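You operate a simulated robot arm through the tools that you are given. There is no shell and no other tool. Be economical: measure what you need, move in short steps, check, and stop when the job is done.

Carry out the task below with a simulated two-armed robot. There is one attempt and no reset: what you move stays moved.

TASK
Fetch the clips carton from the green drawer and take the empty orange tube out.
Fine: carton on the pairing bench, clip tube standing on the done tray; steel latch ends open, drawer shut; the tags carton stays. Set down upright: orange tube.

It is judged by the outcome, as a careful person would: the job done as asked, and still so three seconds after it is handed in. It fails if anything else is knocked over, pushed out of place, dropped, spilled or broken.

THE ROBOT
Two 7-joint arms with fingered hands on one trunk that stands fixed in place. Base frame: the origin is at the foot of the trunk, x ahead of it, y to its left, z up. Lengths are in m, angles in rad, forces in N, time in s.
The left shoulder is at [0.07, 0.169, 1.168], the right one opposite. With the tool pointing down near the work surface each hand reaches from about 0.1 to 0.64 m from the base axis, measured 20 degrees to its own side. Payload 3.4 kg a hand.
The tool frame of a hand sits at the grasp point between the pads (the TCP): z along the fingers, y along the line on which they close. The tips reach 0.023 m beyond it. The gripper opens to 0.116 m. The gripper's body begins 0.065 m behind the TCP. The gripper is a hand of 4 fingers: y runs from the thumb to the fingers, the wrist lies at [0, 0, -0.211] in the tool frame, and closing takes about 1.5 s.
Orientation is told as [roll, pitch, yaw] about the base's x, y, z axes, in that order, counted from this pose: with the fingers straight down and closing along the base's y, the tool's x points along the base's -x, its y along +y and its z along -z.

THE INTERFACE
- The arms move only by the tool servo_tool. It takes "left_rows", "right_rows" or both (then of equal length, played together; a hand with none holds still); each is a list of rows, each a list of 6 numbers: the shift along the tool's x, y, z in mm, then the turn, a rotation vector about the tool's x, y, z in rad. In form: [[tx, ty, tz, rx, ry, rz], ...]. A call has 1 to 10 rows; each row is the pose to reach, as a shift and turn from the pose commanded when the call began, along the tool's axes at that moment. "left_fingers" and "right_fingers" are, for a hand that has rows, the gripper command, from -1 (shut) to 1 (fully open), values between in proportion, set as the call begins (left out, the last holds). Each row takes 0.2 s and may step no farther than 0.05 m and 0.15 rad from the row before; otherwise, or with a gripper value out of range, the whole call is refused. Where a pose cannot be reached the arm comes as near as it can. A force on the tool above 40 N (or 10 N above the force at the start of the call, whichever is more), or a blocked arm, ends the call early, and 0.2 s more pass. Each finger travels about 0.153 m/s and halts on what it meets, pressing with about 32 N; the grip force reading is that of the motor and also rises with nothing between the fingers. The clock runs only during rows and for 0.2 s after the last one: add rows that repeat a pose to give the fingers time. The reply holds the time, the measured pose of the TCP, the force on the tool along the base axes, the opening and the grip force, in the units named above and with some noise, with the torque about the TCP (base axes, N m) and any sound that the robot's microphone picked up.
- Cameras (640 x 400 px; columns grow to the right, rows downward): "scene" is now at [0.119, -0.0493, 1.3889]; the picture's right is [-0.57, -0.82, 0.00], its down [-0.54, 0.37, -0.75] and it looks along [0.62, -0.43, -0.66] (base axes); focal length 302 px, centre (320, 200). "left" rides on the left gripper at [-0.069, 0.001, -0.09] in its tool frame; the picture's right is [-0.01, -1.00, 0.00], its down [0.79, -0.01, -0.61] and it looks along [0.61, -0.01, 0.79] (tool axes); focal length 251 px, centre (320, 200). "right" rides on the right gripper at [0.069, 0.001, -0.09] in its tool frame; the picture's right is [-0.01, 1.00, 0.00], its down [-0.79, -0.01, -0.61] and it looks along [-0.61, -0.01, 0.79] (tool axes); focal length 251 px, centre (320, 200). There is no depth. A picture from a camera that has moved, and an enlarged one, comes with that camera's place and axes in the base frame and with its lens.
- grab_frame(camera): a new picture of that camera. No time passes.
- lift_body(by): slides the trunk up (or, below 0, down) by that many m; the arms and the scene camera ride with it, the base frame stays. It gives what a move gives, with no picture.
- curl_fingers(finger1, finger2, finger3, thumb_bend, hand): sets how far each is bent, from 0 (flat) to 1 (curled in); at 0.3 the hand is open as for a grip, at 0.7 the pads meet at the TCP. One left out holds its place. A second passes; each finger stops where it meets its share of the squeeze, and holds until it gets a number again. A gripper value or a shape takes the hand back. It gives what a move gives, with no picture; readings hold the bend of each and the force on the fingers (four entries, about 0 where the hand has none), thumb and palm.
- grasp_type(shape, hand): the hand has 4 fingers and takes this shape, open, in about a second: jaw (thumb against the fingers, like two jaws); tri (thumb and two fingers); tip (a fingertip pinch); poke (one finger out to press); point (the index stretched); flat (the hand flat); cup (the hand cupped); fist (a fist). The gripper value then closes the fingers along that shape, each until it touches; the sizes above hold for jaw. It gives what a move gives, with no picture.
- turn_head(pan, tilt): turns the head with the scene camera to pan (to the left, within 1.501 rad either way) and tilt (down, from -0.506 to 1.204), counted from straight ahead of the robot. It gives what a move gives.
- inspect(camera, box): a new picture of the part [left, top, right, bottom] of that camera's present view, enlarged. No time passes.
- sign_off(): hands the job in; it is judged then, once.

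Work in short steps. Places have to be worked out from the pictures, the camera data and where the tool is seen: move nearer, look again, correct. Check each grasp and each placing, and mend what went wrong. You have 120 turns and 74 pictures in all, those below and enlarged ones among them. Open the grippers and draw the arms clear of the work before you hand the job in, unless the task says otherwise; then end with one line.

The tools are called by a JSON object that holds its "method" and its "body". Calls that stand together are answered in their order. servo_tool: Moves the arms, as the interface text tells. Its arguments: {"type":"object","properties":{"left_rows":{"type":"array","items":{"type":"array","items":{"type":"number"}}},"left_fingers":{"type":"number"},"right_rows":{"type":"array","items":{"type":"array","items":{"type":"number"}}},"right_fingers":{"type":"number"}},"required":[]} The other tools are called the same way: lift_body (by) slides the trunk up or down; grasp_type (shape, hand) gives the hand a shape; curl_fingers (finger1, finger2, finger3, thumb_bend, hand) moves the fingers one by one; turn_head (pan, tilt) turns the head that bears the scene camera; grab_frame (camera) takes a picture; inspect (camera, box) takes an enlarged picture of a part of a camera's view; sign_off () hands the job in.

At the start:

```text
t: 0.0
left_ee_pos: [0.4739, -0.0252, 1.1658]
left_tool_rot: [0.0, -0.001, 0.0]
left_contact_force: [0.1, 0.4, 0.1]
left_moment: [-0.01, -0.02, -0.02]
left_opening: 0.1159
left_gripper_force: 0.1
left_shape: jaw
left_bend: [0.3, 0.3, 0.3, 0.3]
left_finger forces: [0.1, 0.1, 0.0, 0.0, 0.0, 0.0]
right_ee_pos: [0.3349, -0.4598, 1.1594]
right_tool_rot: [0.0, 0.002, 0.001]
right_contact_force: [0.1, 0.1, 0.0]
right_moment: [0.03, 0.02, 0.03]
right_opening: 0.1158
right_gripper_force: 0.0
right_shape: jaw
right_bend: [0.3, 0.3, 0.3, 0.3]
right_finger forces: [0.0, 0.2, 0.0, 0.1, 0.0, 0.1]
trunk travel left (down, up): [-0.675, 0.265]
head pan, tilt: [-0.606, 0.716]
```

scene: 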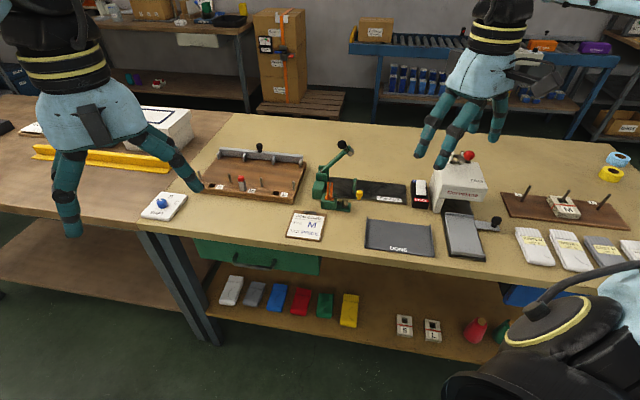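
right: 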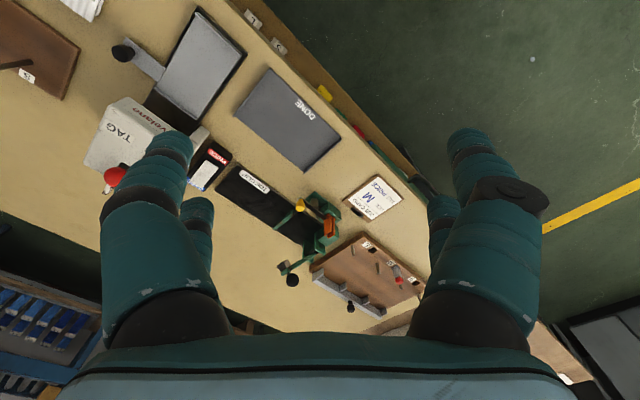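
left: 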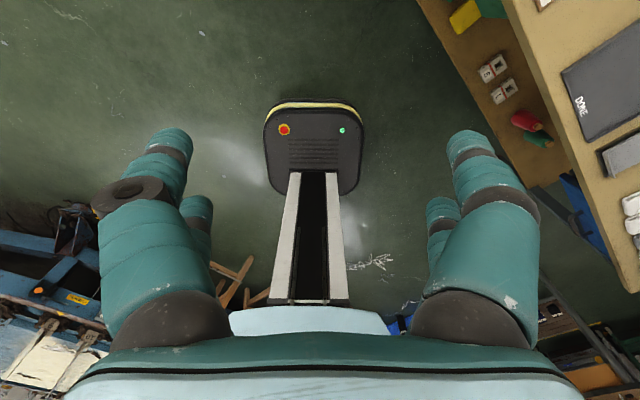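

The bench holds a fixture with a green tool, an orange part, a DONE tray, a label card; a green drawer is below. I enlarge the central and drawer areas.

{"method": "inspect", "body": {"camera": "scene", "box": [140, 120, 360, 280]}}

{"method": "inspect", "body": {"camera": "scene", "box": [340, 120, 640, 280]}}

{"method": "inspect", "body": {"camera": "scene", "box": [180, 220, 540, 370]}}

```text
2.50 times, centred on (250, 200) of scene
camera zoom: at [0.119, -0.0493, 1.3889], right [-0.57, -0.82, 0.0], down [-0.54, 0.37, -0.75], along [0.62, -0.43, -0.66], focal length 755 px, centre (495, 200)
```

zoom: 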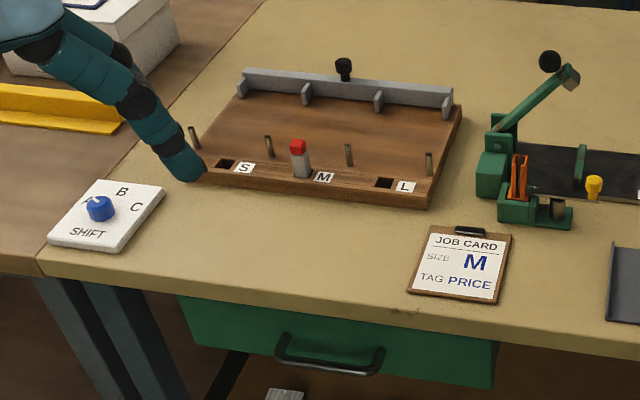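

```text
2.13 times, centred on (490, 200) of scene
camera zoom: at [0.119, -0.0493, 1.3889], right [-0.57, -0.82, 0.0], down [-0.54, 0.37, -0.75], along [0.62, -0.43, -0.66], focal length 644 px, centre (-43, 200)
```

zoom: 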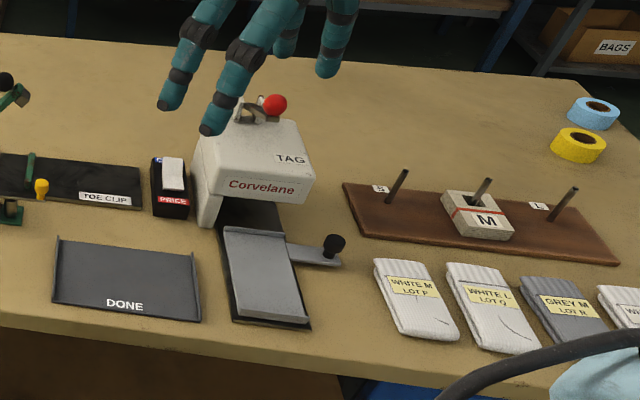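

```text
1.78 times, centred on (360, 295) of scene
camera zoom: at [0.119, -0.0493, 1.3889], right [-0.57, -0.82, 0.0], down [-0.54, 0.37, -0.75], along [0.62, -0.43, -0.66], focal length 537 px, centre (249, 31)
```

zoom: 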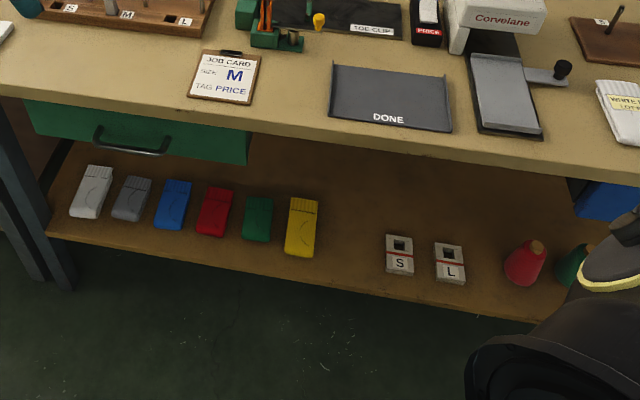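

Bench top is at z≈0.80 and its front edge runs about 45° to my axes, roughly 0.61 m out; the tube's machine is near (0.63,-0.44). I look around for the rest of the room first.

{"method": "turn_head", "body": {"pan": 0.2, "tilt": 0.6}}

{"method": "grab_frame", "body": {"camera": "scene"}}

{"method": "turn_head", "body": {"pan": -0.7, "tilt": 0.8}}

{"method": "inspect", "body": {"camera": "scene", "box": [270, 110, 390, 185]}}

```text
t: 1.1
left_ee_pos: [0.4737, -0.024, 1.1664]
left_tool_rot: [0.0, -0.001, 0.001]
left_contact_force: [0.6, -0.2, 0.4]
left_moment: [-0.02, 0.0, -0.01]
left_opening: 0.1158
left_gripper_force: 0.0
left_shape: jaw
left_bend: [0.3, 0.3, 0.3, 0.3]
left_finger forces: [0.1, 0.1, 0.0, 0.0, 0.0, 0.1]
right_ee_pos: [0.335, -0.4597, 1.1599]
right_tool_rot: [-0.002, 0.0, 0.0]
right_contact_force: [1.0, 0.6, -0.2]
right_moment: [0.01, 0.0, -0.02]
right_opening: 0.1159
right_gripper_force: 0.0
right_shape: jaw
right_bend: [0.3, 0.3, 0.3, 0.3]
right_finger forces: [0.0, 0.1, 0.0, 0.0, 0.0, 0.0]
trunk travel left (down, up): [-0.675, 0.265]
head pan, tilt: [0.201, 0.6]
```

```text
67 pictures are left
camera scene: at [0.1363, 0.0162, 1.3989], right [0.2, -0.98, 0.0], down [-0.55, -0.11, -0.82], along [0.81, 0.16, -0.57], focal length 302 px, centre (320, 200)
```

scene: 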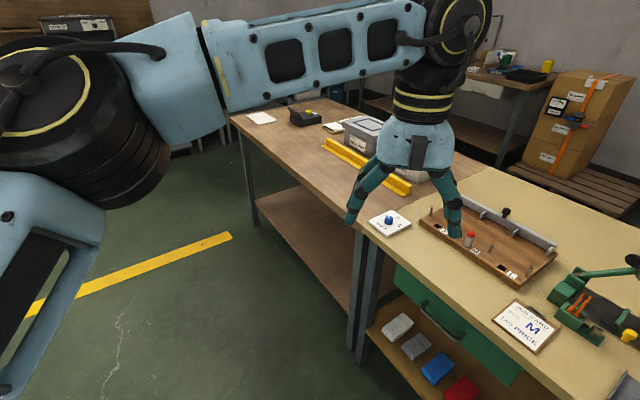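

```text
t: 2.3
left_ee_pos: [0.4726, -0.0239, 1.165]
left_tool_rot: [-0.001, 0.0, 0.0]
left_contact_force: [0.4, 0.9, 0.7]
left_moment: [-0.02, 0.01, 0.0]
left_opening: 0.116
left_gripper_force: 0.0
left_shape: jaw
left_bend: [0.3, 0.3, 0.3, 0.3]
left_finger forces: [0.0, 0.1, 0.1, 0.1, 0.0, 0.0]
right_ee_pos: [0.336, -0.4587, 1.1586]
right_tool_rot: [-0.001, 0.002, 0.0]
right_contact_force: [-0.3, -0.8, -0.5]
right_moment: [0.01, 0.01, 0.0]
right_opening: 0.1159
right_gripper_force: 0.1
right_shape: jaw
right_bend: [0.3, 0.3, 0.3, 0.3]
right_finger forces: [0.0, 0.0, 0.1, 0.1, 0.0, 0.0]
trunk travel left (down, up): [-0.675, 0.265]
head pan, tilt: [-0.7, 0.799]
```

```text
5.33 times, centred on (330, 148) of scene
camera zoom: at [0.1115, -0.0532, 1.3821], right [-0.64, -0.77, 0.0], down [-0.55, 0.46, -0.7], along [0.53, -0.45, -0.72], focal length 1610 px, centre (267, 480)
```

zoom: 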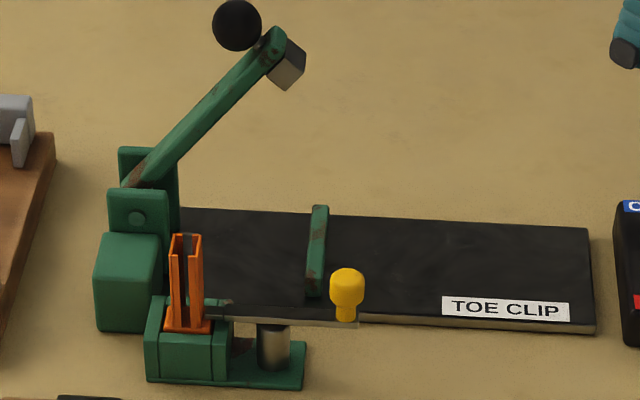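

The neighbour table is separate, and the sock bench in front is the pairing bench. The tube sits in a green socket, held by a steel latch with a yellow knob. I lower the trunk 0.2 m for better reach and look again.

{"method": "lift_body", "body": {"by": -0.2}}

{"method": "turn_head", "body": {"pan": -0.5, "tilt": 0.55}}

{"method": "grab_frame", "body": {"camera": "scene"}}

```text
t: 4.5
left_ee_pos: [0.4727, -0.024, 0.9655]
left_tool_rot: [0.001, 0.0, 0.0]
left_contact_force: [-0.1, 0.3, -0.7]
left_moment: [-0.03, 0.04, 0.01]
left_opening: 0.116
left_gripper_force: 0.0
left_shape: jaw
left_bend: [0.3, 0.3, 0.3, 0.3]
left_finger forces: [0.1, 0.0, 0.1, 0.0, 0.0, 0.1]
right_ee_pos: [0.3341, -0.4587, 0.9592]
right_tool_rot: [0.0, 0.0, -0.001]
right_contact_force: [-0.2, 0.3, 0.3]
right_moment: [-0.01, -0.01, -0.01]
right_opening: 0.1162
right_gripper_force: 0.0
right_shape: jaw
right_bend: [0.3, 0.3, 0.3, 0.3]
right_finger forces: [0.0, 0.1, 0.0, 0.0, 0.0, 0.0]
trunk travel left (down, up): [-0.475, 0.465]
head pan, tilt: [-0.7, 0.799]
```

```text
t: 5.3
left_ee_pos: [0.4737, -0.0241, 0.9654]
left_tool_rot: [0.0, 0.002, 0.001]
left_contact_force: [-0.4, 0.5, 0.0]
left_moment: [0.02, -0.01, 0.03]
left_opening: 0.1156
left_gripper_force: 0.0
left_shape: jaw
left_bend: [0.3, 0.3, 0.3, 0.3]
left_finger forces: [0.0, 0.1, 0.0, 0.0, 0.1, 0.1]
right_ee_pos: [0.3354, -0.4601, 0.9587]
right_tool_rot: [0.0, -0.001, 0.0]
right_contact_force: [0.7, 0.1, 0.3]
right_moment: [0.01, 0.01, 0.0]
right_opening: 0.1157
right_gripper_force: 0.0
right_shape: jaw
right_bend: [0.3, 0.3, 0.3, 0.3]
right_finger forces: [0.0, 0.0, 0.0, 0.1, 0.0, 0.1]
trunk travel left (down, up): [-0.475, 0.465]
head pan, tilt: [-0.499, 0.55]
```

```text
65 pictures are left
camera scene: at [0.1285, -0.0443, 1.2034], right [-0.48, -0.88, 0.0], down [-0.46, 0.25, -0.85], along [0.75, -0.41, -0.52], focal length 302 px, centre (320, 200)
```

scene: 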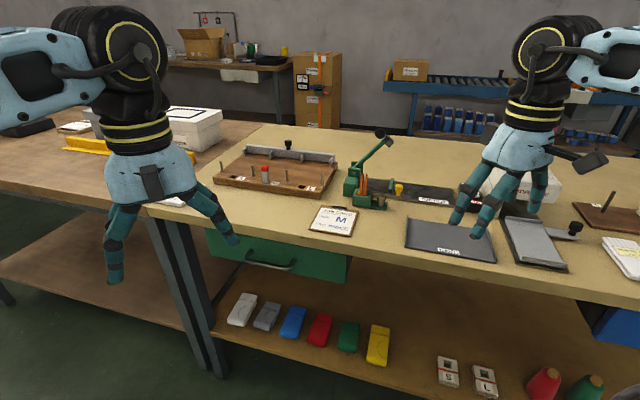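

The drawer and handle are now visible; I enlarge them and the latch to measure.

{"method": "inspect", "body": {"camera": "scene", "box": [190, 200, 370, 300]}}

{"method": "inspect", "body": {"camera": "scene", "box": [320, 150, 440, 225]}}

```text
3.56 times, centred on (280, 250) of scene
camera zoom: at [0.1285, -0.0443, 1.2034], right [-0.48, -0.88, 0.0], down [-0.46, 0.25, -0.85], along [0.75, -0.41, -0.52], focal length 1074 px, centre (462, 22)
```

zoom: 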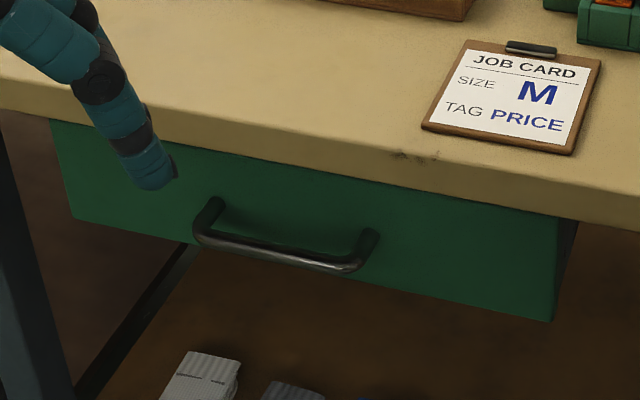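

```text
5.33 times, centred on (380, 188) of scene
camera zoom: at [0.1285, -0.0443, 1.2034], right [-0.48, -0.88, 0.0], down [-0.46, 0.25, -0.85], along [0.75, -0.41, -0.52], focal length 1610 px, centre (0, 267)
```

zoom: 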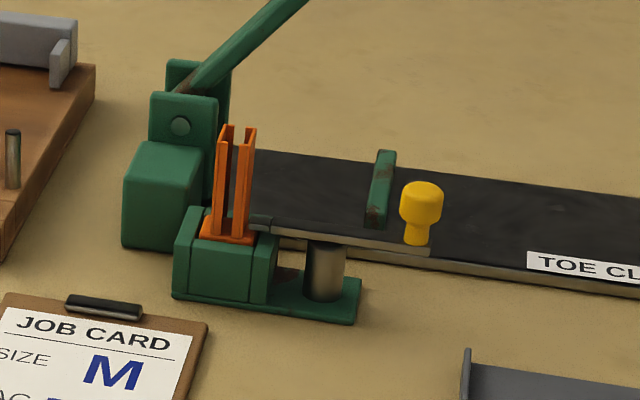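

The handle bar works out at about (0.624,-0.182,0.724), running along the bench. I bring the left hand in front of it, near-horizontal, closing vertically, fingers half open.

{"method": "servo_tool", "body": {"left_rows": [[-2.5, -3.9, 19, 0.1215, -0.0521, -0.0692], [-5, -7.8, 38, 0.243, -0.1043, -0.1385], [-7.5, -11.7, 57, 0.3646, -0.1564, -0.2077], [-10, -15.6, 76, 0.4861, -0.2085, -0.277], [-12.5, -19.5, 95, 0.6076, -0.2607, -0.3462], [-15, -23.4, 114, 0.7291, -0.3128, -0.4154], [-17.5, -27.3, 133, 0.8506, -0.3649, -0.4847], [-20, -31.2, 152, 0.9722, -0.417, -0.5539], [-22.5, -35.1, 171, 1.0937, -0.4692, -0.6232], [-25, -39, 190, 1.2152, -0.5213, -0.6924]], "left_fingers": -0.1}}

{"method": "grab_frame", "body": {"camera": "left"}}

{"method": "inspect", "body": {"camera": "scene", "box": [120, 180, 400, 340]}}

```text
t: 7.5
left_ee_pos: [0.4915, -0.0777, 0.791]
left_tool_rot: [-1.288, -0.02, 0.765]
left_contact_force: [-0.4, 0.0, -0.4]
left_moment: [-0.02, -0.04, -0.02]
left_opening: 0.0522
left_gripper_force: 0.1
left_shape: jaw
left_bend: [0.73, 0.73, 0.73, 0.76]
left_finger forces: [0.0, 0.1, 0.0, 0.1, 0.0, 0.0]
left hand out of reach, approached as far as the arm can: row 10
right_ee_pos: [0.3334, -0.4614, 0.9591]
right_tool_rot: [0.002, -0.002, 0.0]
right_contact_force: [-1.0, -0.7, -0.4]
right_moment: [0.07, 0.0, 0.0]
right_opening: 0.1159
right_gripper_force: 0.1
right_shape: jaw
right_bend: [0.3, 0.3, 0.3, 0.3]
right_finger forces: [0.0, 0.1, 0.0, 0.0, 0.0, 0.1]
trunk travel left (down, up): [-0.475, 0.465]
head pan, tilt: [-0.499, 0.55]
```

```text
62 pictures are left
camera left: at [0.4811, 0.0321, 0.8169], right [0.19, -0.21, 0.96], down [-0.98, -0.13, 0.16], along [0.1, -0.97, -0.23], focal length 251 px, centre (320, 200)
```

left: 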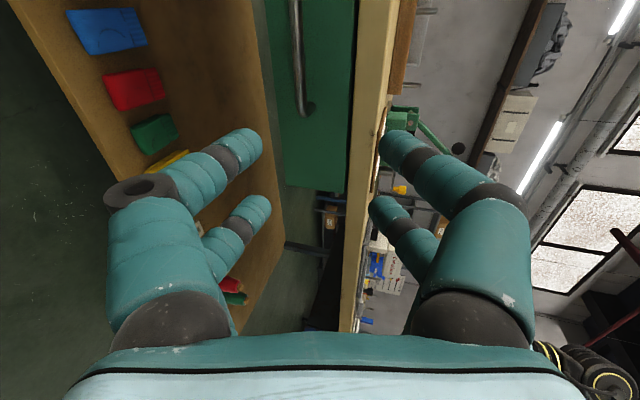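

```text
2.29 times, centred on (260, 260) of scene
camera zoom: at [0.1269, -0.0462, 1.2037], right [-0.48, -0.88, 0.0], down [-0.46, 0.25, -0.85], along [0.75, -0.41, -0.52], focal length 690 px, centre (457, 63)
```

zoom: 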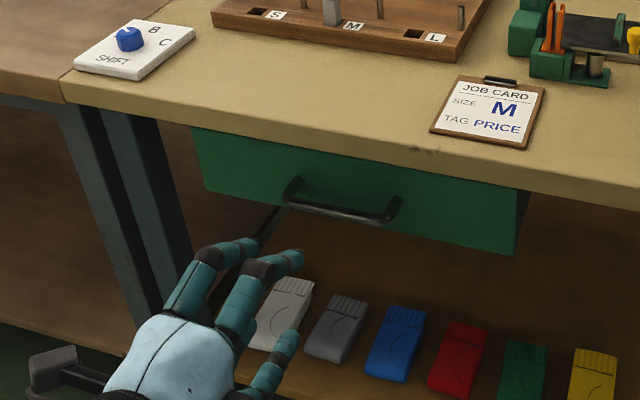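

Orientation is close to what I wanted; the hand is short by ~2 cm. I advance part of the way toward the handle and check.

{"method": "servo_tool", "body": {"left_rows": [[-6, 4, 25, 0, 0, 0], [-12, 8, 50, 0, 0, 0], [-18, 12, 75, 0, 0, 0], [-22, 16, 100, 0, 0, 0]]}}

{"method": "grab_frame", "body": {"camera": "left"}}

```text
t: 8.5
left_ee_pos: [0.5791, -0.1101, 0.7311]
left_tool_rot: [-1.289, 0.001, 0.811]
left_contact_force: [0.4, 0.4, -0.1]
left_moment: [-0.02, 0.0, -0.01]
left_opening: 0.0521
left_gripper_force: 0.1
left_shape: jaw
left_bend: [0.73, 0.73, 0.73, 0.76]
left_finger forces: [0.1, 0.0, 0.0, 0.0, 0.0, 0.0]
right_ee_pos: [0.3348, -0.4593, 0.9574]
right_tool_rot: [0.001, 0.0, -0.002]
right_contact_force: [-0.1, -0.2, -0.3]
right_moment: [0.0, 0.0, 0.0]
right_opening: 0.1161
right_gripper_force: 0.1
right_shape: jaw
right_bend: [0.3, 0.3, 0.3, 0.3]
right_finger forces: [0.0, 0.1, 0.0, 0.0, 0.0, 0.0]
trunk travel left (down, up): [-0.475, 0.465]
head pan, tilt: [-0.499, 0.55]
```

```text
60 pictures are left
camera left: at [0.5648, -0.0007, 0.7565], right [0.21, -0.18, 0.96], down [-0.97, -0.18, 0.18], along [0.14, -0.97, -0.21], focal length 251 px, centre (320, 200)
```

left: 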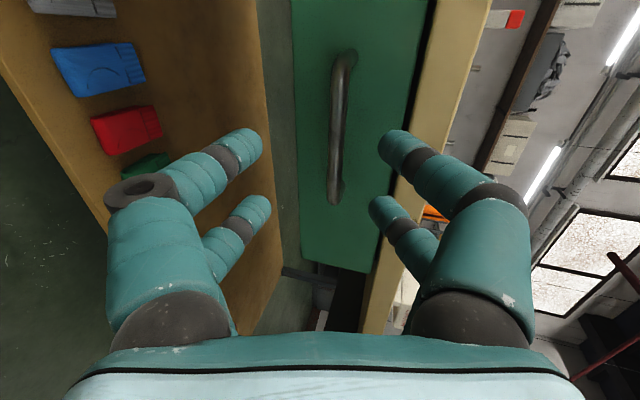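

The bar matches my estimate. I go 50 mm on with a small upward correction, then check alignment.

{"method": "servo_tool", "body": {"left_rows": [[3, -8, 15, 0, 0, 0], [6, -14, 30, 0, 0, 0], [8, -16, 50, 0, 0, 0]]}}

{"method": "grab_frame", "body": {"camera": "left"}}

```text
t: 9.3
left_ee_pos: [0.6126, -0.1537, 0.7328]
left_tool_rot: [-1.289, 0.0, 0.81]
left_contact_force: [0.6, 0.4, 0.6]
left_moment: [-0.01, 0.01, -0.01]
left_opening: 0.0522
left_gripper_force: 0.2
left_shape: jaw
left_bend: [0.73, 0.73, 0.73, 0.76]
left_finger forces: [0.0, 0.0, 0.0, 0.0, 0.0, 0.0]
right_ee_pos: [0.3342, -0.4595, 0.9586]
right_tool_rot: [0.0, 0.0, 0.0]
right_contact_force: [0.3, 0.8, -0.6]
right_moment: [0.04, 0.01, 0.01]
right_opening: 0.1159
right_gripper_force: 0.0
right_shape: jaw
right_bend: [0.3, 0.3, 0.3, 0.3]
right_finger forces: [0.0, 0.1, 0.0, 0.0, 0.1, 0.0]
trunk travel left (down, up): [-0.475, 0.465]
head pan, tilt: [-0.499, 0.55]
```

```text
59 pictures are left
camera left: at [0.5974, -0.043, 0.7581], right [0.21, -0.18, 0.96], down [-0.97, -0.18, 0.18], along [0.14, -0.97, -0.22], focal length 251 px, centre (320, 200)
```

left: 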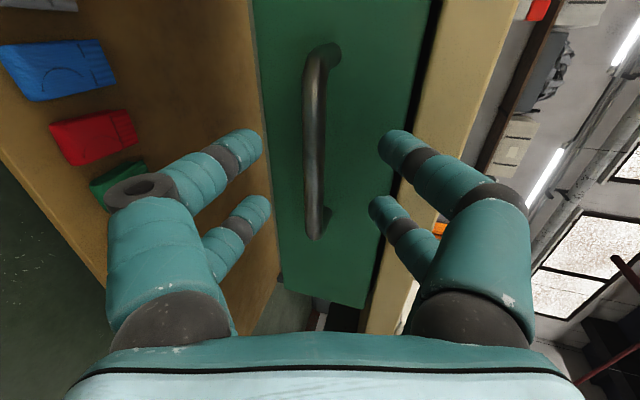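

The bar is centred between thumb and fingers. I advance 27 mm and close.

{"method": "servo_tool", "body": {"left_rows": [[0, -2, 10, 0, 0, 0], [0, -4, 20, 0, 0, 0], [0, -5, 27, 0, 0, 0]]}}

{"method": "servo_tool", "body": {"left_rows": [[0, 0, 0, 0, 0, 0], [0, 0, 0, 0, 0, 0], [0, 0, 0, 0, 0, 0], [0, 0, 0, 0, 0, 0], [0, 0, 0, 0, 0, 0], [0, 0, 0, 0, 0, 0]], "left_fingers": -1}}

{"method": "grab_frame", "body": {"camera": "left"}}

```text
t: 10.1
left_ee_pos: [0.6302, -0.1724, 0.732]
left_tool_rot: [-1.289, -0.002, 0.81]
left_contact_force: [1.1, 0.9, 0.7]
left_moment: [0.0, -0.01, 0.02]
left_opening: 0.0523
left_gripper_force: 0.0
left_shape: jaw
left_bend: [0.73, 0.73, 0.73, 0.76]
left_finger forces: [0.0, 0.1, 0.0, 0.0, 0.0, 0.1]
right_ee_pos: [0.3337, -0.4598, 0.959]
right_tool_rot: [0.0, 0.0, 0.0]
right_contact_force: [-0.2, -0.2, 0.4]
right_moment: [-0.01, -0.03, -0.01]
right_opening: 0.1158
right_gripper_force: 0.0
right_shape: jaw
right_bend: [0.3, 0.3, 0.3, 0.3]
right_finger forces: [0.0, 0.0, 0.0, 0.0, 0.1, 0.1]
trunk travel left (down, up): [-0.475, 0.465]
head pan, tilt: [-0.499, 0.55]
```

```text
t: 11.5
left_ee_pos: [0.6316, -0.172, 0.7303]
left_tool_rot: [-1.286, 0.0, 0.81]
left_contact_force: [-1.3, -0.8, -6.8]
left_moment: [0.0, -0.01, -0.01]
left_opening: 0.0
left_gripper_force: 31.6
left_shape: jaw
left_bend: [0.74, 0.74, 0.64, 0.64]
left_finger forces: [25.8, 26.5, 23.2, 0.1, 22.3, 0.0]
right_ee_pos: [0.3357, -0.4589, 0.9584]
right_tool_rot: [-0.001, 0.001, 0.001]
right_contact_force: [1.1, 0.3, 0.3]
right_moment: [-0.04, 0.02, -0.01]
right_opening: 0.1158
right_gripper_force: 0.1
right_shape: jaw
right_bend: [0.3, 0.3, 0.3, 0.3]
right_finger forces: [0.0, 0.0, 0.0, 0.0, 0.0, 0.0]
trunk travel left (down, up): [-0.475, 0.465]
head pan, tilt: [-0.499, 0.55]
```

```text
58 pictures are left
camera left: at [0.6168, -0.0628, 0.7548], right [0.21, -0.18, 0.96], down [-0.97, -0.18, 0.18], along [0.14, -0.97, -0.22], focal length 251 px, centre (320, 200)
```

left: 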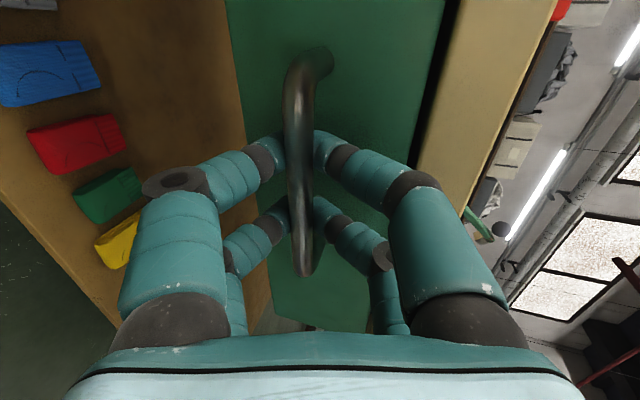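

Firm grip on the bar. I pull the drawer straight out 160 mm.

{"method": "servo_tool", "body": {"left_rows": [[0, 5.6, -19.2, 0, 0, 0], [0, 11.2, -38.4, 0, 0, 0], [0, 16.7, -57.6, 0, 0, 0], [0, 22.3, -76.8, 0, 0, 0], [0, 27.9, -96, 0, 0, 0], [0, 33.5, -115.2, 0, 0, 0], [0, 39.1, -134.4, 0, 0, 0], [0, 44.6, -153.6, 0, 0, 0]]}}

{"method": "turn_head", "body": {"pan": -0.5, "tilt": 0.8}}

{"method": "grab_frame", "body": {"camera": "scene"}}

```text
t: 13.3
left_ee_pos: [0.5183, -0.059, 0.7296]
left_tool_rot: [-1.29, 0.003, 0.812]
left_contact_force: [7.5, 8.8, -2.7]
left_moment: [0.1, -0.1, 0.04]
left_opening: 0.0001
left_gripper_force: 31.7
left_shape: jaw
left_bend: [0.74, 0.74, 0.65, 0.64]
left_finger forces: [24.6, 25.3, 23.1, 0.0, 22.2, 0.1]
right_ee_pos: [0.3359, -0.4573, 0.9596]
right_tool_rot: [0.0, -0.001, 0.001]
right_contact_force: [-0.1, -0.4, -0.8]
right_moment: [-0.02, 0.02, -0.03]
right_opening: 0.1157
right_gripper_force: 0.0
right_shape: jaw
right_bend: [0.3, 0.3, 0.3, 0.3]
right_finger forces: [0.1, 0.0, 0.0, 0.0, 0.1, 0.1]
trunk travel left (down, up): [-0.475, 0.465]
head pan, tilt: [-0.499, 0.55]
```

```text
t: 14.1
left_ee_pos: [0.5185, -0.0591, 0.7285]
left_tool_rot: [-1.29, 0.002, 0.811]
left_contact_force: [9.4, 11.6, -3.0]
left_moment: [0.11, -0.09, 0.08]
left_opening: 0.0004
left_gripper_force: 32.4
left_shape: jaw
left_bend: [0.75, 0.74, 0.65, 0.64]
left_finger forces: [24.1, 24.8, 23.2, 0.1, 22.2, 0.0]
right_ee_pos: [0.3369, -0.4575, 0.9595]
right_tool_rot: [-0.002, 0.0, -0.001]
right_contact_force: [-0.1, -0.2, -0.3]
right_moment: [0.0, 0.0, 0.0]
right_opening: 0.116
right_gripper_force: 0.0
right_shape: jaw
right_bend: [0.3, 0.3, 0.3, 0.3]
right_finger forces: [0.0, 0.0, 0.0, 0.1, 0.0, 0.0]
trunk travel left (down, up): [-0.475, 0.465]
head pan, tilt: [-0.499, 0.799]
```

```text
57 pictures are left
camera scene: at [0.1225, -0.038, 1.1819], right [-0.48, -0.88, 0.0], down [-0.63, 0.34, -0.7], along [0.61, -0.34, -0.72], focal length 302 px, centre (320, 200)
```

scene: 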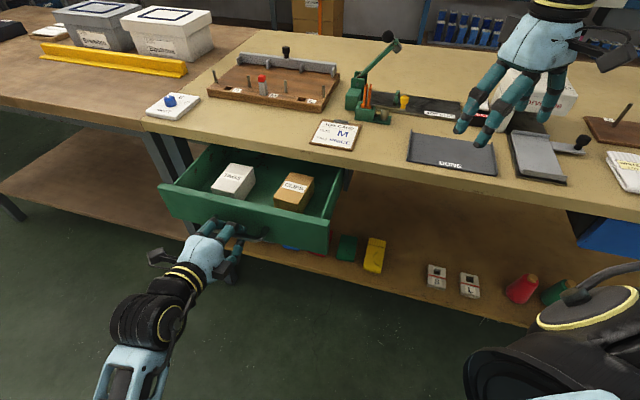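

The drawer slid out along exactly 45° and shows a TAGS carton (left) and a CLIPS carton (right). I enlarge to measure.

{"method": "inspect", "body": {"camera": "scene", "box": [150, 110, 390, 260]}}

```text
2.67 times, centred on (270, 185) of scene
camera zoom: at [0.1225, -0.038, 1.1819], right [-0.48, -0.88, 0.0], down [-0.63, 0.34, -0.7], along [0.61, -0.34, -0.72], focal length 805 px, centre (453, 240)
```

zoom: 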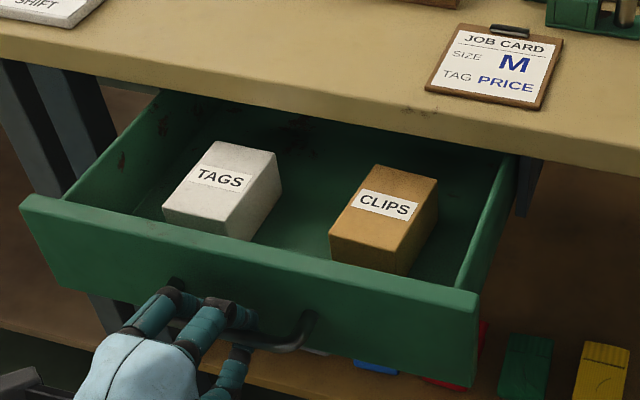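

CLIPS carton: top centre about (0.555,-0.213), ~0.055 wide along the bench, ~0.087 long, well apart from TAGS. The left hand keeps holding the handle; I bring the right hand over the carton, yawed 45°.

{"method": "servo_tool", "body": {"right_rows": [[-27, 31, 5, 0, 0, 0.098], [-54, 62, 10, 0, 0, 0.196], [-82, 93, 15, 0, 0, 0.294], [-109, 124, 20, 0, 0, 0.393], [-136, 155, 25, 0, 0, 0.491], [-163, 186, 30, 0, 0, 0.589], [-190, 217, 35, 0, 0, 0.687], [-215, 247, 40, 0, 0, 0.785]], "right_fingers": 0.55}}

{"method": "grab_frame", "body": {"camera": "right"}}

{"method": "grab_frame", "body": {"camera": "scene"}}

```text
t: 15.8
left_ee_pos: [0.5196, -0.0586, 0.7281]
left_tool_rot: [-1.289, 0.003, 0.812]
left_contact_force: [12.1, 9.9, -4.0]
left_moment: [0.11, -0.1, 0.04]
left_opening: 0.0
left_gripper_force: 32.2
left_shape: jaw
left_bend: [0.75, 0.74, 0.65, 0.65]
left_finger forces: [24.8, 24.9, 23.8, 0.0, 22.7, 0.0]
right_ee_pos: [0.551, -0.2125, 0.9156]
right_tool_rot: [-0.003, 0.0, -0.79]
right_contact_force: [-0.2, 0.2, -0.5]
right_moment: [0.0, 0.0, 0.0]
right_opening: 0.0905
right_gripper_force: 0.1
right_shape: jaw
right_bend: [0.61, 0.61, 0.61, 0.61]
right_finger forces: [0.0, 0.0, 0.0, 0.1, 0.1, 0.1]
trunk travel left (down, up): [-0.475, 0.465]
head pan, tilt: [-0.499, 0.799]
```

```text
55 pictures are left
camera right: at [0.5054, -0.1649, 1.0071], right [0.72, 0.7, 0.0], down [0.56, -0.57, 0.61], along [0.42, -0.44, -0.79], focal length 251 px, centre (320, 200)
```

right: 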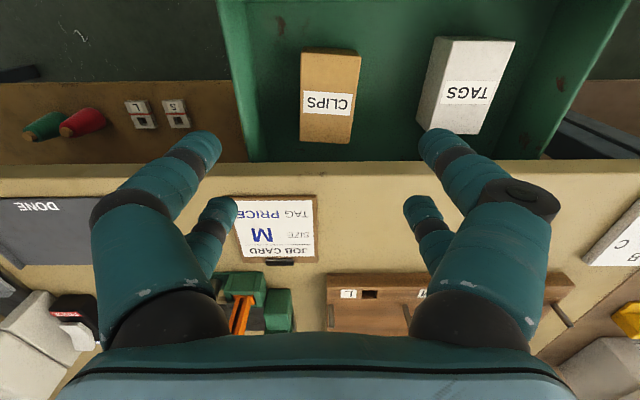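

```text
54 pictures are left
camera scene: at [0.1236, -0.0385, 1.1818], right [-0.48, -0.88, 0.0], down [-0.63, 0.34, -0.7], along [0.61, -0.33, -0.72], focal length 302 px, centre (320, 200)
```

scene: 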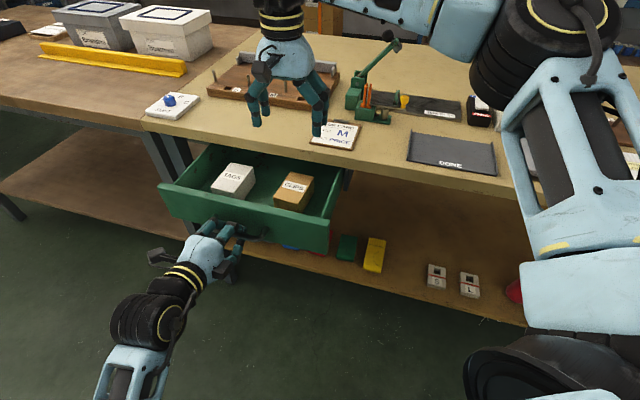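

Both views put the carton centre at about (0.567,-0.214), top z≈0.73. I shift 10 mm sideways, 5 mm ahead, and descend in two stages.

{"method": "servo_tool", "body": {"right_rows": [[-2, 5, 20, 0, 0, 0], [-4, 10, 50, 0, 0, 0], [-4, 10, 80, 0, 0, 0], [-4, 10, 110, 0, 0, 0], [-4, 10, 130, 0, 0, 0]]}}

{"method": "grab_frame", "body": {"camera": "right"}}

{"method": "inspect", "body": {"camera": "scene", "box": [180, 70, 420, 220]}}

```text
t: 17.1
left_ee_pos: [0.5179, -0.0611, 0.7296]
left_tool_rot: [-1.289, 0.004, 0.812]
left_contact_force: [11.1, 10.5, -5.3]
left_moment: [0.09, -0.1, 0.05]
left_opening: 0.0
left_gripper_force: 32.0
left_shape: jaw
left_bend: [0.75, 0.74, 0.65, 0.65]
left_finger forces: [24.6, 25.2, 23.2, 0.0, 22.1, 0.1]
right_ee_pos: [0.5561, -0.2096, 0.7892]
right_tool_rot: [-0.001, 0.0, -0.785]
right_contact_force: [0.1, -0.3, -0.4]
right_moment: [-0.01, 0.0, 0.01]
right_opening: 0.09
right_gripper_force: 0.1
right_shape: jaw
right_bend: [0.61, 0.61, 0.61, 0.61]
right_finger forces: [0.1, 0.0, 0.0, 0.1, 0.1, 0.1]
right hand out of reach, approached as far as the arm can: row 4, 5
trunk travel left (down, up): [-0.475, 0.465]
head pan, tilt: [-0.499, 0.799]
```

```text
53 pictures are left
camera right: at [0.5105, -0.1612, 0.8802], right [0.71, 0.7, 0.0], down [0.56, -0.57, 0.61], along [0.43, -0.43, -0.79], focal length 251 px, centre (320, 200)
```

right: 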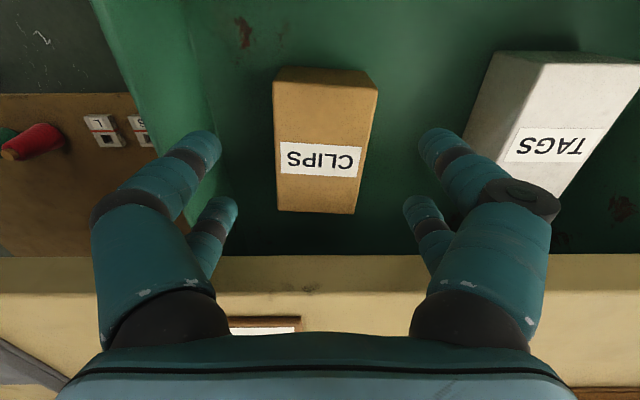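

```text
2.67 times, centred on (300, 145) of scene
camera zoom: at [0.123, -0.0381, 1.1818], right [-0.48, -0.88, 0.0], down [-0.63, 0.34, -0.7], along [0.61, -0.33, -0.72], focal length 805 px, centre (373, 347)
```

zoom: 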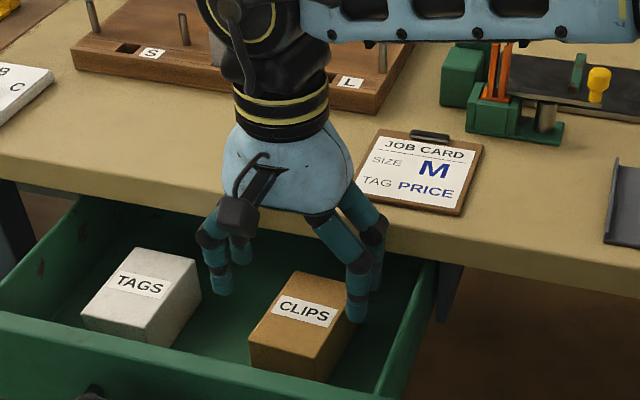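

The right arm hits a joint limit at this trunk height, so a higher shoulder is needed. I release the handle with the left hand, back it off, then raise the trunk.

{"method": "servo_tool", "body": {"left_rows": [[0, 0, 0, 0, 0, 0], [0, 0, 0, 0, 0, 0], [0, 0, 0, 0, 0, 0], [0, 0, -20, 0, 0, 0], [0, 0, -45, 0, 0, 0], [0, 0, -70, 0, 0, 0]], "left_fingers": 0}}

{"method": "inspect", "body": {"camera": "scene", "box": [80, 130, 400, 330]}}

```text
t: 18.4
left_ee_pos: [0.4672, -0.0135, 0.7508]
left_tool_rot: [-1.292, 0.0, 0.811]
left_contact_force: [-0.9, 1.1, -1.1]
left_moment: [0.0, 0.02, -0.02]
left_opening: 0.0574
left_gripper_force: 0.0
left_shape: jaw
left_bend: [0.72, 0.72, 0.72, 0.75]
left_finger forces: [0.1, 0.1, 0.1, 0.0, 0.1, 0.0]
right_ee_pos: [0.555, -0.2088, 0.7904]
right_tool_rot: [0.003, -0.001, -0.787]
right_contact_force: [0.2, 0.0, 0.2]
right_moment: [-0.02, 0.06, -0.02]
right_opening: 0.0901
right_gripper_force: 0.1
right_shape: jaw
right_bend: [0.61, 0.61, 0.61, 0.61]
right_finger forces: [0.0, 0.0, 0.0, 0.0, 0.1, 0.0]
trunk travel left (down, up): [-0.475, 0.465]
head pan, tilt: [-0.499, 0.799]
```

```text
2.00 times, centred on (240, 230) of scene
camera zoom: at [0.12, -0.0394, 1.1821], right [-0.48, -0.88, 0.0], down [-0.63, 0.34, -0.7], along [0.61, -0.33, -0.72], focal length 604 px, centre (480, 140)
```

zoom: 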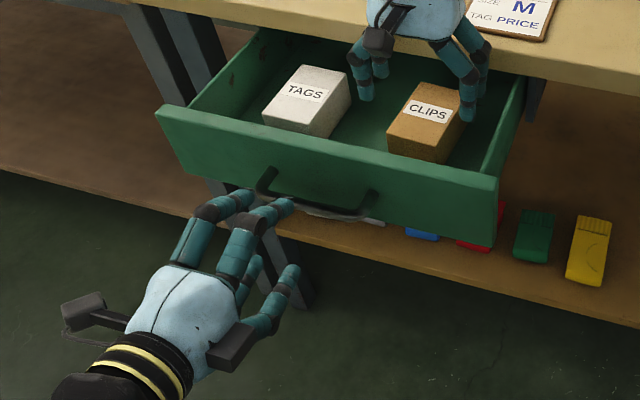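

The left hand is clear of the handle. I raise the trunk by 0.15 m.

{"method": "lift_body", "body": {"by": 0.15}}

{"method": "servo_tool", "body": {"right_rows": [[0, 0, 40, 0, 0, 0], [0, 0, 80, 0, 0, 0], [0, 0, 120, 0, 0, 0], [0, 0, 150, 0, 0, 0]]}}

{"method": "grab_frame", "body": {"camera": "right"}}

```text
t: 20.2
left_ee_pos: [0.4673, -0.0127, 0.9006]
left_tool_rot: [-1.29, 0.0, 0.811]
left_contact_force: [-0.2, 0.2, -0.5]
left_moment: [0.02, -0.05, -0.03]
left_opening: 0.0574
left_gripper_force: 0.1
left_shape: jaw
left_bend: [0.72, 0.72, 0.72, 0.75]
left_finger forces: [0.0, 0.0, 0.0, 0.0, 0.1, 0.1]
right_ee_pos: [0.556, -0.21, 0.94]
right_tool_rot: [0.005, -0.003, -0.786]
right_contact_force: [0.2, 1.0, 0.2]
right_moment: [-0.01, -0.02, 0.03]
right_opening: 0.09
right_gripper_force: 0.1
right_shape: jaw
right_bend: [0.61, 0.61, 0.61, 0.61]
right_finger forces: [0.0, 0.0, 0.0, 0.0, 0.1, 0.0]
trunk travel left (down, up): [-0.625, 0.315]
head pan, tilt: [-0.499, 0.799]
```

```text
t: 21.2
left_ee_pos: [0.4669, -0.0143, 0.9012]
left_tool_rot: [-1.29, 0.002, 0.81]
left_contact_force: [0.0, -0.7, -1.0]
left_moment: [0.03, -0.01, 0.02]
left_opening: 0.0578
left_gripper_force: 0.2
left_shape: jaw
left_bend: [0.72, 0.72, 0.72, 0.75]
left_finger forces: [0.0, 0.0, 0.0, 0.0, 0.0, 0.1]
right_ee_pos: [0.5183, -0.2348, 0.8217]
right_tool_rot: [0.005, 0.0, -0.784]
right_contact_force: [-0.1, -0.8, -0.6]
right_moment: [-0.01, -0.01, 0.0]
right_opening: 0.0902
right_gripper_force: 0.2
right_shape: jaw
right_bend: [0.61, 0.61, 0.61, 0.61]
right_finger forces: [0.1, 0.0, 0.0, 0.0, 0.0, 0.2]
right hand out of reach, approached as far as the arm can: row 1, 2, 3, 4
trunk travel left (down, up): [-0.625, 0.315]
head pan, tilt: [-0.499, 0.799]
```

```text
50 pictures are left
camera right: at [0.4712, -0.1871, 0.9123], right [0.71, 0.7, 0.0], down [0.56, -0.57, 0.61], along [0.43, -0.43, -0.79], focal length 251 px, centre (320, 200)
```

right: 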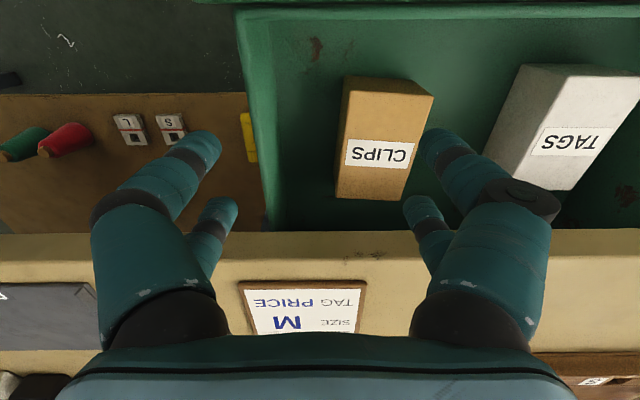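

The arm falls short with the tool vertical at this yaw. I test whether tilting the tool forward 0.3 rad (wrist back toward me) brings the target within reach.

{"method": "servo_tool", "body": {"right_rows": [[0, 0, -10, 0, -0.1, 0], [0, 0, -10, 0, -0.2, 0], [0, 0, -10, 0, -0.3, 0], [0, 0, -10, 0, -0.3, 0]]}}

```text
t: 22.2
left_ee_pos: [0.4675, -0.0145, 0.9013]
left_tool_rot: [-1.29, 0.0, 0.811]
left_contact_force: [0.7, 0.2, 0.4]
left_moment: [0.02, -0.01, 0.04]
left_opening: 0.0576
left_gripper_force: 0.0
left_shape: jaw
left_bend: [0.72, 0.72, 0.72, 0.75]
left_finger forces: [0.1, 0.1, 0.0, 0.0, 0.1, 0.0]
right_ee_pos: [0.5844, -0.3153, 0.8577]
right_tool_rot: [0.001, -0.293, -0.781]
right_contact_force: [0.2, 0.4, 0.5]
right_moment: [0.02, 0.02, 0.03]
right_opening: 0.0903
right_gripper_force: 0.0
right_shape: jaw
right_bend: [0.61, 0.61, 0.61, 0.61]
right_finger forces: [0.1, 0.0, 0.0, 0.1, 0.0, 0.0]
right hand out of reach, approached as far as the arm can: row 1, 2, 3, 4
trunk travel left (down, up): [-0.625, 0.315]
head pan, tilt: [-0.499, 0.799]
```

The shortfall is sideways: this wrist yaw is cramped when reaching across to the left. I retreat up and right, level the tool, then try flipping the right hand's yaw by 180° (the mirror of the left hand's natural pose).

{"method": "servo_tool", "body": {"right_rows": [[-9, -28, -28, 0, 0.05, 0], [-18, -56, -56, 0, 0.1, 0], [-27, -84, -84, 0, 0.15, 0], [-36, -112, -112, 0, 0.2, 0], [-45, -140, -140, 0, 0.25, 0], [-54, -168, -168, 0, 0.3, 0], [-62, -195, -190, 0, 0.3, 0]]}}

{"method": "servo_tool", "body": {"right_rows": [[0, 0, 0, 0, 0, -0.15], [0, 0, 0, 0, 0, -0.3], [0, 0, 0, 0, 0, -0.45], [0, 0, 0, 0, 0, -0.6], [0, 0, 0, 0, 0, -0.75], [0, 0, 0, 0, 0, -0.9], [0, 0, 0, 0, 0, -1.05], [0, 0, 0, 0, 0, -1.2], [0, 0, 0, 0, 0, -1.35], [0, 0, 0, 0, 0, -1.5]]}}

```text
t: 23.8
left_ee_pos: [0.4653, -0.0141, 0.9003]
left_tool_rot: [-1.292, 0.0, 0.81]
left_contact_force: [0.2, 0.1, 0.4]
left_moment: [-0.01, -0.03, 0.02]
left_opening: 0.0575
left_gripper_force: 0.1
left_shape: jaw
left_bend: [0.72, 0.72, 0.72, 0.75]
left_finger forces: [0.0, 0.0, 0.0, 0.0, 0.0, 0.0]
right_ee_pos: [0.4451, -0.4553, 1.0575]
right_tool_rot: [0.005, 0.001, -0.785]
right_contact_force: [0.4, -0.4, 0.6]
right_moment: [-0.02, -0.02, 0.01]
right_opening: 0.0901
right_gripper_force: 0.1
right_shape: jaw
right_bend: [0.61, 0.61, 0.61, 0.61]
right_finger forces: [0.0, 0.0, 0.0, 0.0, 0.0, 0.0]
trunk travel left (down, up): [-0.625, 0.315]
head pan, tilt: [-0.499, 0.799]
```

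```text
t: 26.0
left_ee_pos: [0.4679, -0.0133, 0.9005]
left_tool_rot: [-1.291, 0.001, 0.81]
left_contact_force: [-0.1, -0.2, 0.0]
left_moment: [0.03, 0.02, -0.01]
left_opening: 0.0577
left_gripper_force: 0.1
left_shape: jaw
left_bend: [0.72, 0.72, 0.72, 0.75]
left_finger forces: [0.0, 0.0, 0.0, 0.0, 0.0, 0.1]
right_ee_pos: [0.4479, -0.4565, 1.0571]
right_tool_rot: [0.001, -0.001, 0.719]
right_contact_force: [-0.8, -0.3, 0.9]
right_moment: [0.03, -0.01, -0.03]
right_opening: 0.09
right_gripper_force: 0.0
right_shape: jaw
right_bend: [0.61, 0.61, 0.61, 0.61]
right_finger forces: [0.0, 0.1, 0.1, 0.0, 0.0, 0.0]
trunk travel left (down, up): [-0.625, 0.315]
head pan, tilt: [-0.499, 0.799]
```

Yaw turned freely to 0.72; I continue another 1.5 rad.

{"method": "servo_tool", "body": {"right_rows": [[0, 0, 0, 0, 0, -0.15], [0, 0, 0, 0, 0, -0.3], [0, 0, 0, 0, 0, -0.45], [0, 0, 0, 0, 0, -0.6], [0, 0, 0, 0, 0, -0.75], [0, 0, 0, 0, 0, -0.9], [0, 0, 0, 0, 0, -1.05], [0, 0, 0, 0, 0, -1.2], [0, 0, 0, 0, 0, -1.35], [0, 0, 0, 0, 0, -1.5]]}}

```text
t: 28.2
left_ee_pos: [0.4678, -0.0142, 0.9004]
left_tool_rot: [-1.291, -0.001, 0.81]
left_contact_force: [-0.2, -0.1, 0.3]
left_moment: [0.0, 0.01, 0.0]
left_opening: 0.0573
left_gripper_force: 0.1
left_shape: jaw
left_bend: [0.72, 0.72, 0.72, 0.75]
left_finger forces: [0.0, 0.1, 0.1, 0.0, 0.0, 0.0]
right_ee_pos: [0.4481, -0.4563, 1.0569]
right_tool_rot: [-0.005, 0.0, 2.216]
right_contact_force: [0.4, 0.0, -0.2]
right_moment: [0.0, 0.03, 0.01]
right_opening: 0.0903
right_gripper_force: 0.0
right_shape: jaw
right_bend: [0.61, 0.61, 0.61, 0.61]
right_finger forces: [0.0, 0.0, 0.1, 0.0, 0.1, 0.0]
trunk travel left (down, up): [-0.625, 0.315]
head pan, tilt: [-0.499, 0.799]
```

Flip works. Now I bring the right hand over the carton again with a 0.5 rad forward tilt.

{"method": "servo_tool", "body": {"right_rows": [[-20, -30, 10, 0.003, 0.05, -0.014], [-40, -58, 22, 0.007, 0.1, -0.028], [-58, -86, 38, 0.01, 0.15, -0.042], [-74, -114, 55, 0.014, 0.2, -0.056], [-88, -140, 75, 0.017, 0.25, -0.07], [-98, -164, 98, 0.021, 0.3, -0.084], [-106, -186, 122, 0.024, 0.35, -0.098], [-113, -206, 147, 0.028, 0.4, -0.112], [-119, -223, 172, 0.031, 0.45, -0.126], [-124, -238, 197, 0.035, 0.5, -0.14]]}}

{"method": "grab_frame", "body": {"camera": "right"}}

{"method": "grab_frame", "body": {"camera": "scene"}}

```text
t: 30.4
left_ee_pos: [0.4659, -0.0134, 0.9012]
left_tool_rot: [-1.291, 0.0, 0.809]
left_contact_force: [0.0, -0.7, 0.5]
left_moment: [-0.01, 0.03, 0.0]
left_opening: 0.0575
left_gripper_force: 0.0
left_shape: jaw
left_bend: [0.72, 0.72, 0.72, 0.75]
left_finger forces: [0.0, 0.0, 0.0, 0.1, 0.0, 0.0]
right_ee_pos: [0.5467, -0.2339, 0.8739]
right_tool_rot: [-0.003, 0.502, 2.356]
right_contact_force: [-0.7, 0.2, 0.2]
right_moment: [0.0, -0.01, -0.03]
right_opening: 0.0904
right_gripper_force: 0.1
right_shape: jaw
right_bend: [0.61, 0.61, 0.61, 0.61]
right_finger forces: [0.1, 0.0, 0.1, 0.0, 0.0, 0.0]
right hand out of reach, approached as far as the arm can: row 10
trunk travel left (down, up): [-0.625, 0.315]
head pan, tilt: [-0.499, 0.799]
```

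```text
49 pictures are left
camera right: at [0.5593, -0.2473, 0.9869], right [-0.71, -0.7, -0.01], down [-0.7, 0.7, 0.15], along [-0.1, 0.11, -0.99], focal length 251 px, centre (320, 200)
```

right: 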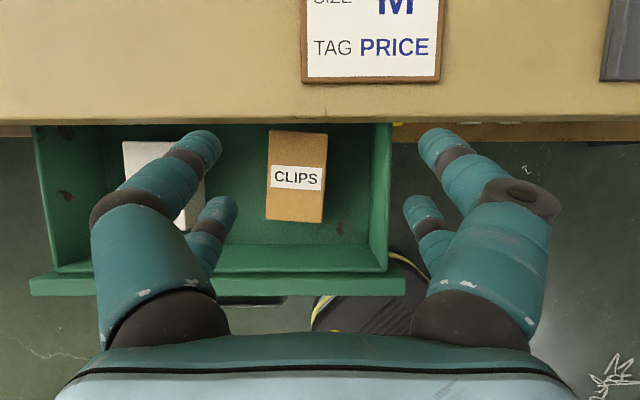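

```text
48 pictures are left
camera scene: at [0.1197, -0.0398, 1.3322], right [-0.48, -0.88, 0.0], down [-0.63, 0.34, -0.7], along [0.61, -0.33, -0.72], focal length 302 px, centre (320, 200)
```

scene: 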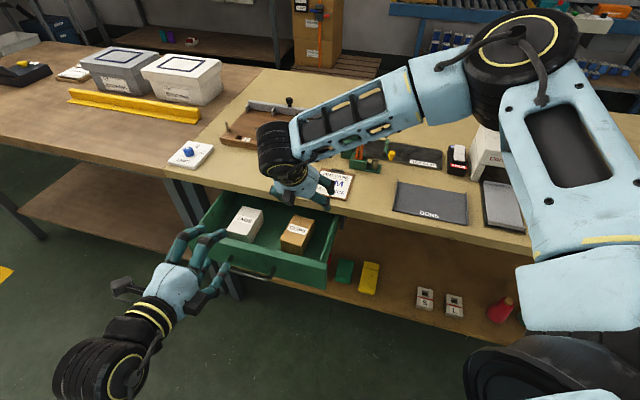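

The right camera now looks straight down at the carton. The limit appears tied to wrist height versus shoulder, so I raise the hand 0.2 m and lower the trunk 0.22 m.

{"method": "servo_tool", "body": {"right_rows": [[19, 0, -35, 0, 0, 0], [38, 0, -70, 0, 0, 0], [57, 0, -105, 0, 0, 0], [77, 0, -140, 0, 0, 0], [96, 0, -176, 0, 0, 0]]}}

{"method": "lift_body", "body": {"by": -0.22}}

```text
t: 31.6
left_ee_pos: [0.4668, -0.0141, 0.9003]
left_tool_rot: [-1.292, -0.002, 0.81]
left_contact_force: [-0.6, -0.7, -0.2]
left_moment: [0.01, -0.03, 0.02]
left_opening: 0.0575
left_gripper_force: 0.1
left_shape: jaw
left_bend: [0.72, 0.72, 0.72, 0.75]
left_finger forces: [0.0, 0.0, 0.0, 0.1, 0.1, 0.1]
right_ee_pos: [0.546, -0.2335, 1.0733]
right_tool_rot: [-0.004, 0.502, 2.359]
right_contact_force: [-0.1, 0.0, 0.4]
right_moment: [0.0, 0.01, 0.03]
right_opening: 0.09
right_gripper_force: 0.0
right_shape: jaw
right_bend: [0.61, 0.61, 0.61, 0.61]
right_finger forces: [0.0, 0.0, 0.0, 0.1, 0.0, 0.0]
trunk travel left (down, up): [-0.625, 0.315]
head pan, tilt: [-0.499, 0.799]
```

```text
t: 33.9
left_ee_pos: [0.4664, -0.0138, 0.6809]
left_tool_rot: [-1.291, 0.0, 0.81]
left_contact_force: [-0.5, -0.3, 0.7]
left_moment: [0.01, 0.03, 0.0]
left_opening: 0.0576
left_gripper_force: 0.1
left_shape: jaw
left_bend: [0.72, 0.72, 0.72, 0.75]
left_finger forces: [0.1, 0.0, 0.0, 0.0, 0.0, 0.0]
right_ee_pos: [0.5464, -0.2317, 0.8535]
right_tool_rot: [-0.001, 0.501, 2.358]
right_contact_force: [0.7, 0.4, 0.7]
right_moment: [-0.03, 0.05, -0.02]
right_opening: 0.09
right_gripper_force: 0.1
right_shape: jaw
right_bend: [0.61, 0.61, 0.61, 0.61]
right_finger forces: [0.0, 0.0, 0.0, 0.0, 0.1, 0.1]
trunk travel left (down, up): [-0.405, 0.535]
head pan, tilt: [-0.499, 0.799]
```

Carton is at bench-coordinates b≈0.246, n≈0.557; I shift 24 mm left and descend 50 mm, then look.

{"method": "servo_tool", "body": {"right_rows": [[-5, -8, 12, 0, 0, 0], [-10, -16, 24, 0, 0, 0], [-15, -24, 36, 0, 0, 0], [-20, -24, 46, 0, 0, 0]]}}

{"method": "grab_frame", "body": {"camera": "right"}}

```text
t: 34.9
left_ee_pos: [0.4661, -0.0141, 0.6802]
left_tool_rot: [-1.288, 0.0, 0.809]
left_contact_force: [0.4, 0.1, -0.8]
left_moment: [0.01, 0.0, 0.0]
left_opening: 0.0574
left_gripper_force: 0.1
left_shape: jaw
left_bend: [0.72, 0.72, 0.72, 0.75]
left_finger forces: [0.1, 0.0, 0.0, 0.1, 0.1, 0.1]
right_ee_pos: [0.5673, -0.2197, 0.8038]
right_tool_rot: [-0.004, 0.503, 2.356]
right_contact_force: [0.5, -0.5, 0.9]
right_moment: [0.01, 0.04, 0.0]
right_opening: 0.0904
right_gripper_force: 0.1
right_shape: jaw
right_bend: [0.61, 0.61, 0.61, 0.61]
right_finger forces: [0.0, 0.0, 0.0, 0.0, 0.0, 0.0]
trunk travel left (down, up): [-0.405, 0.535]
head pan, tilt: [-0.499, 0.799]
```

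```text
47 pictures are left
camera right: at [0.5789, -0.2332, 0.9166], right [-0.71, -0.7, -0.01], down [-0.7, 0.7, 0.15], along [-0.1, 0.11, -0.99], focal length 251 px, centre (320, 200)
```

right: 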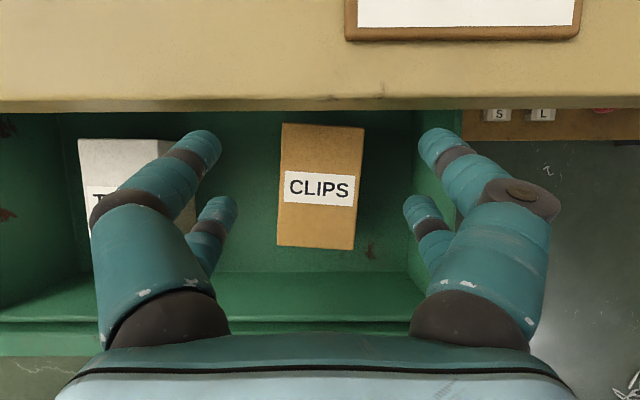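

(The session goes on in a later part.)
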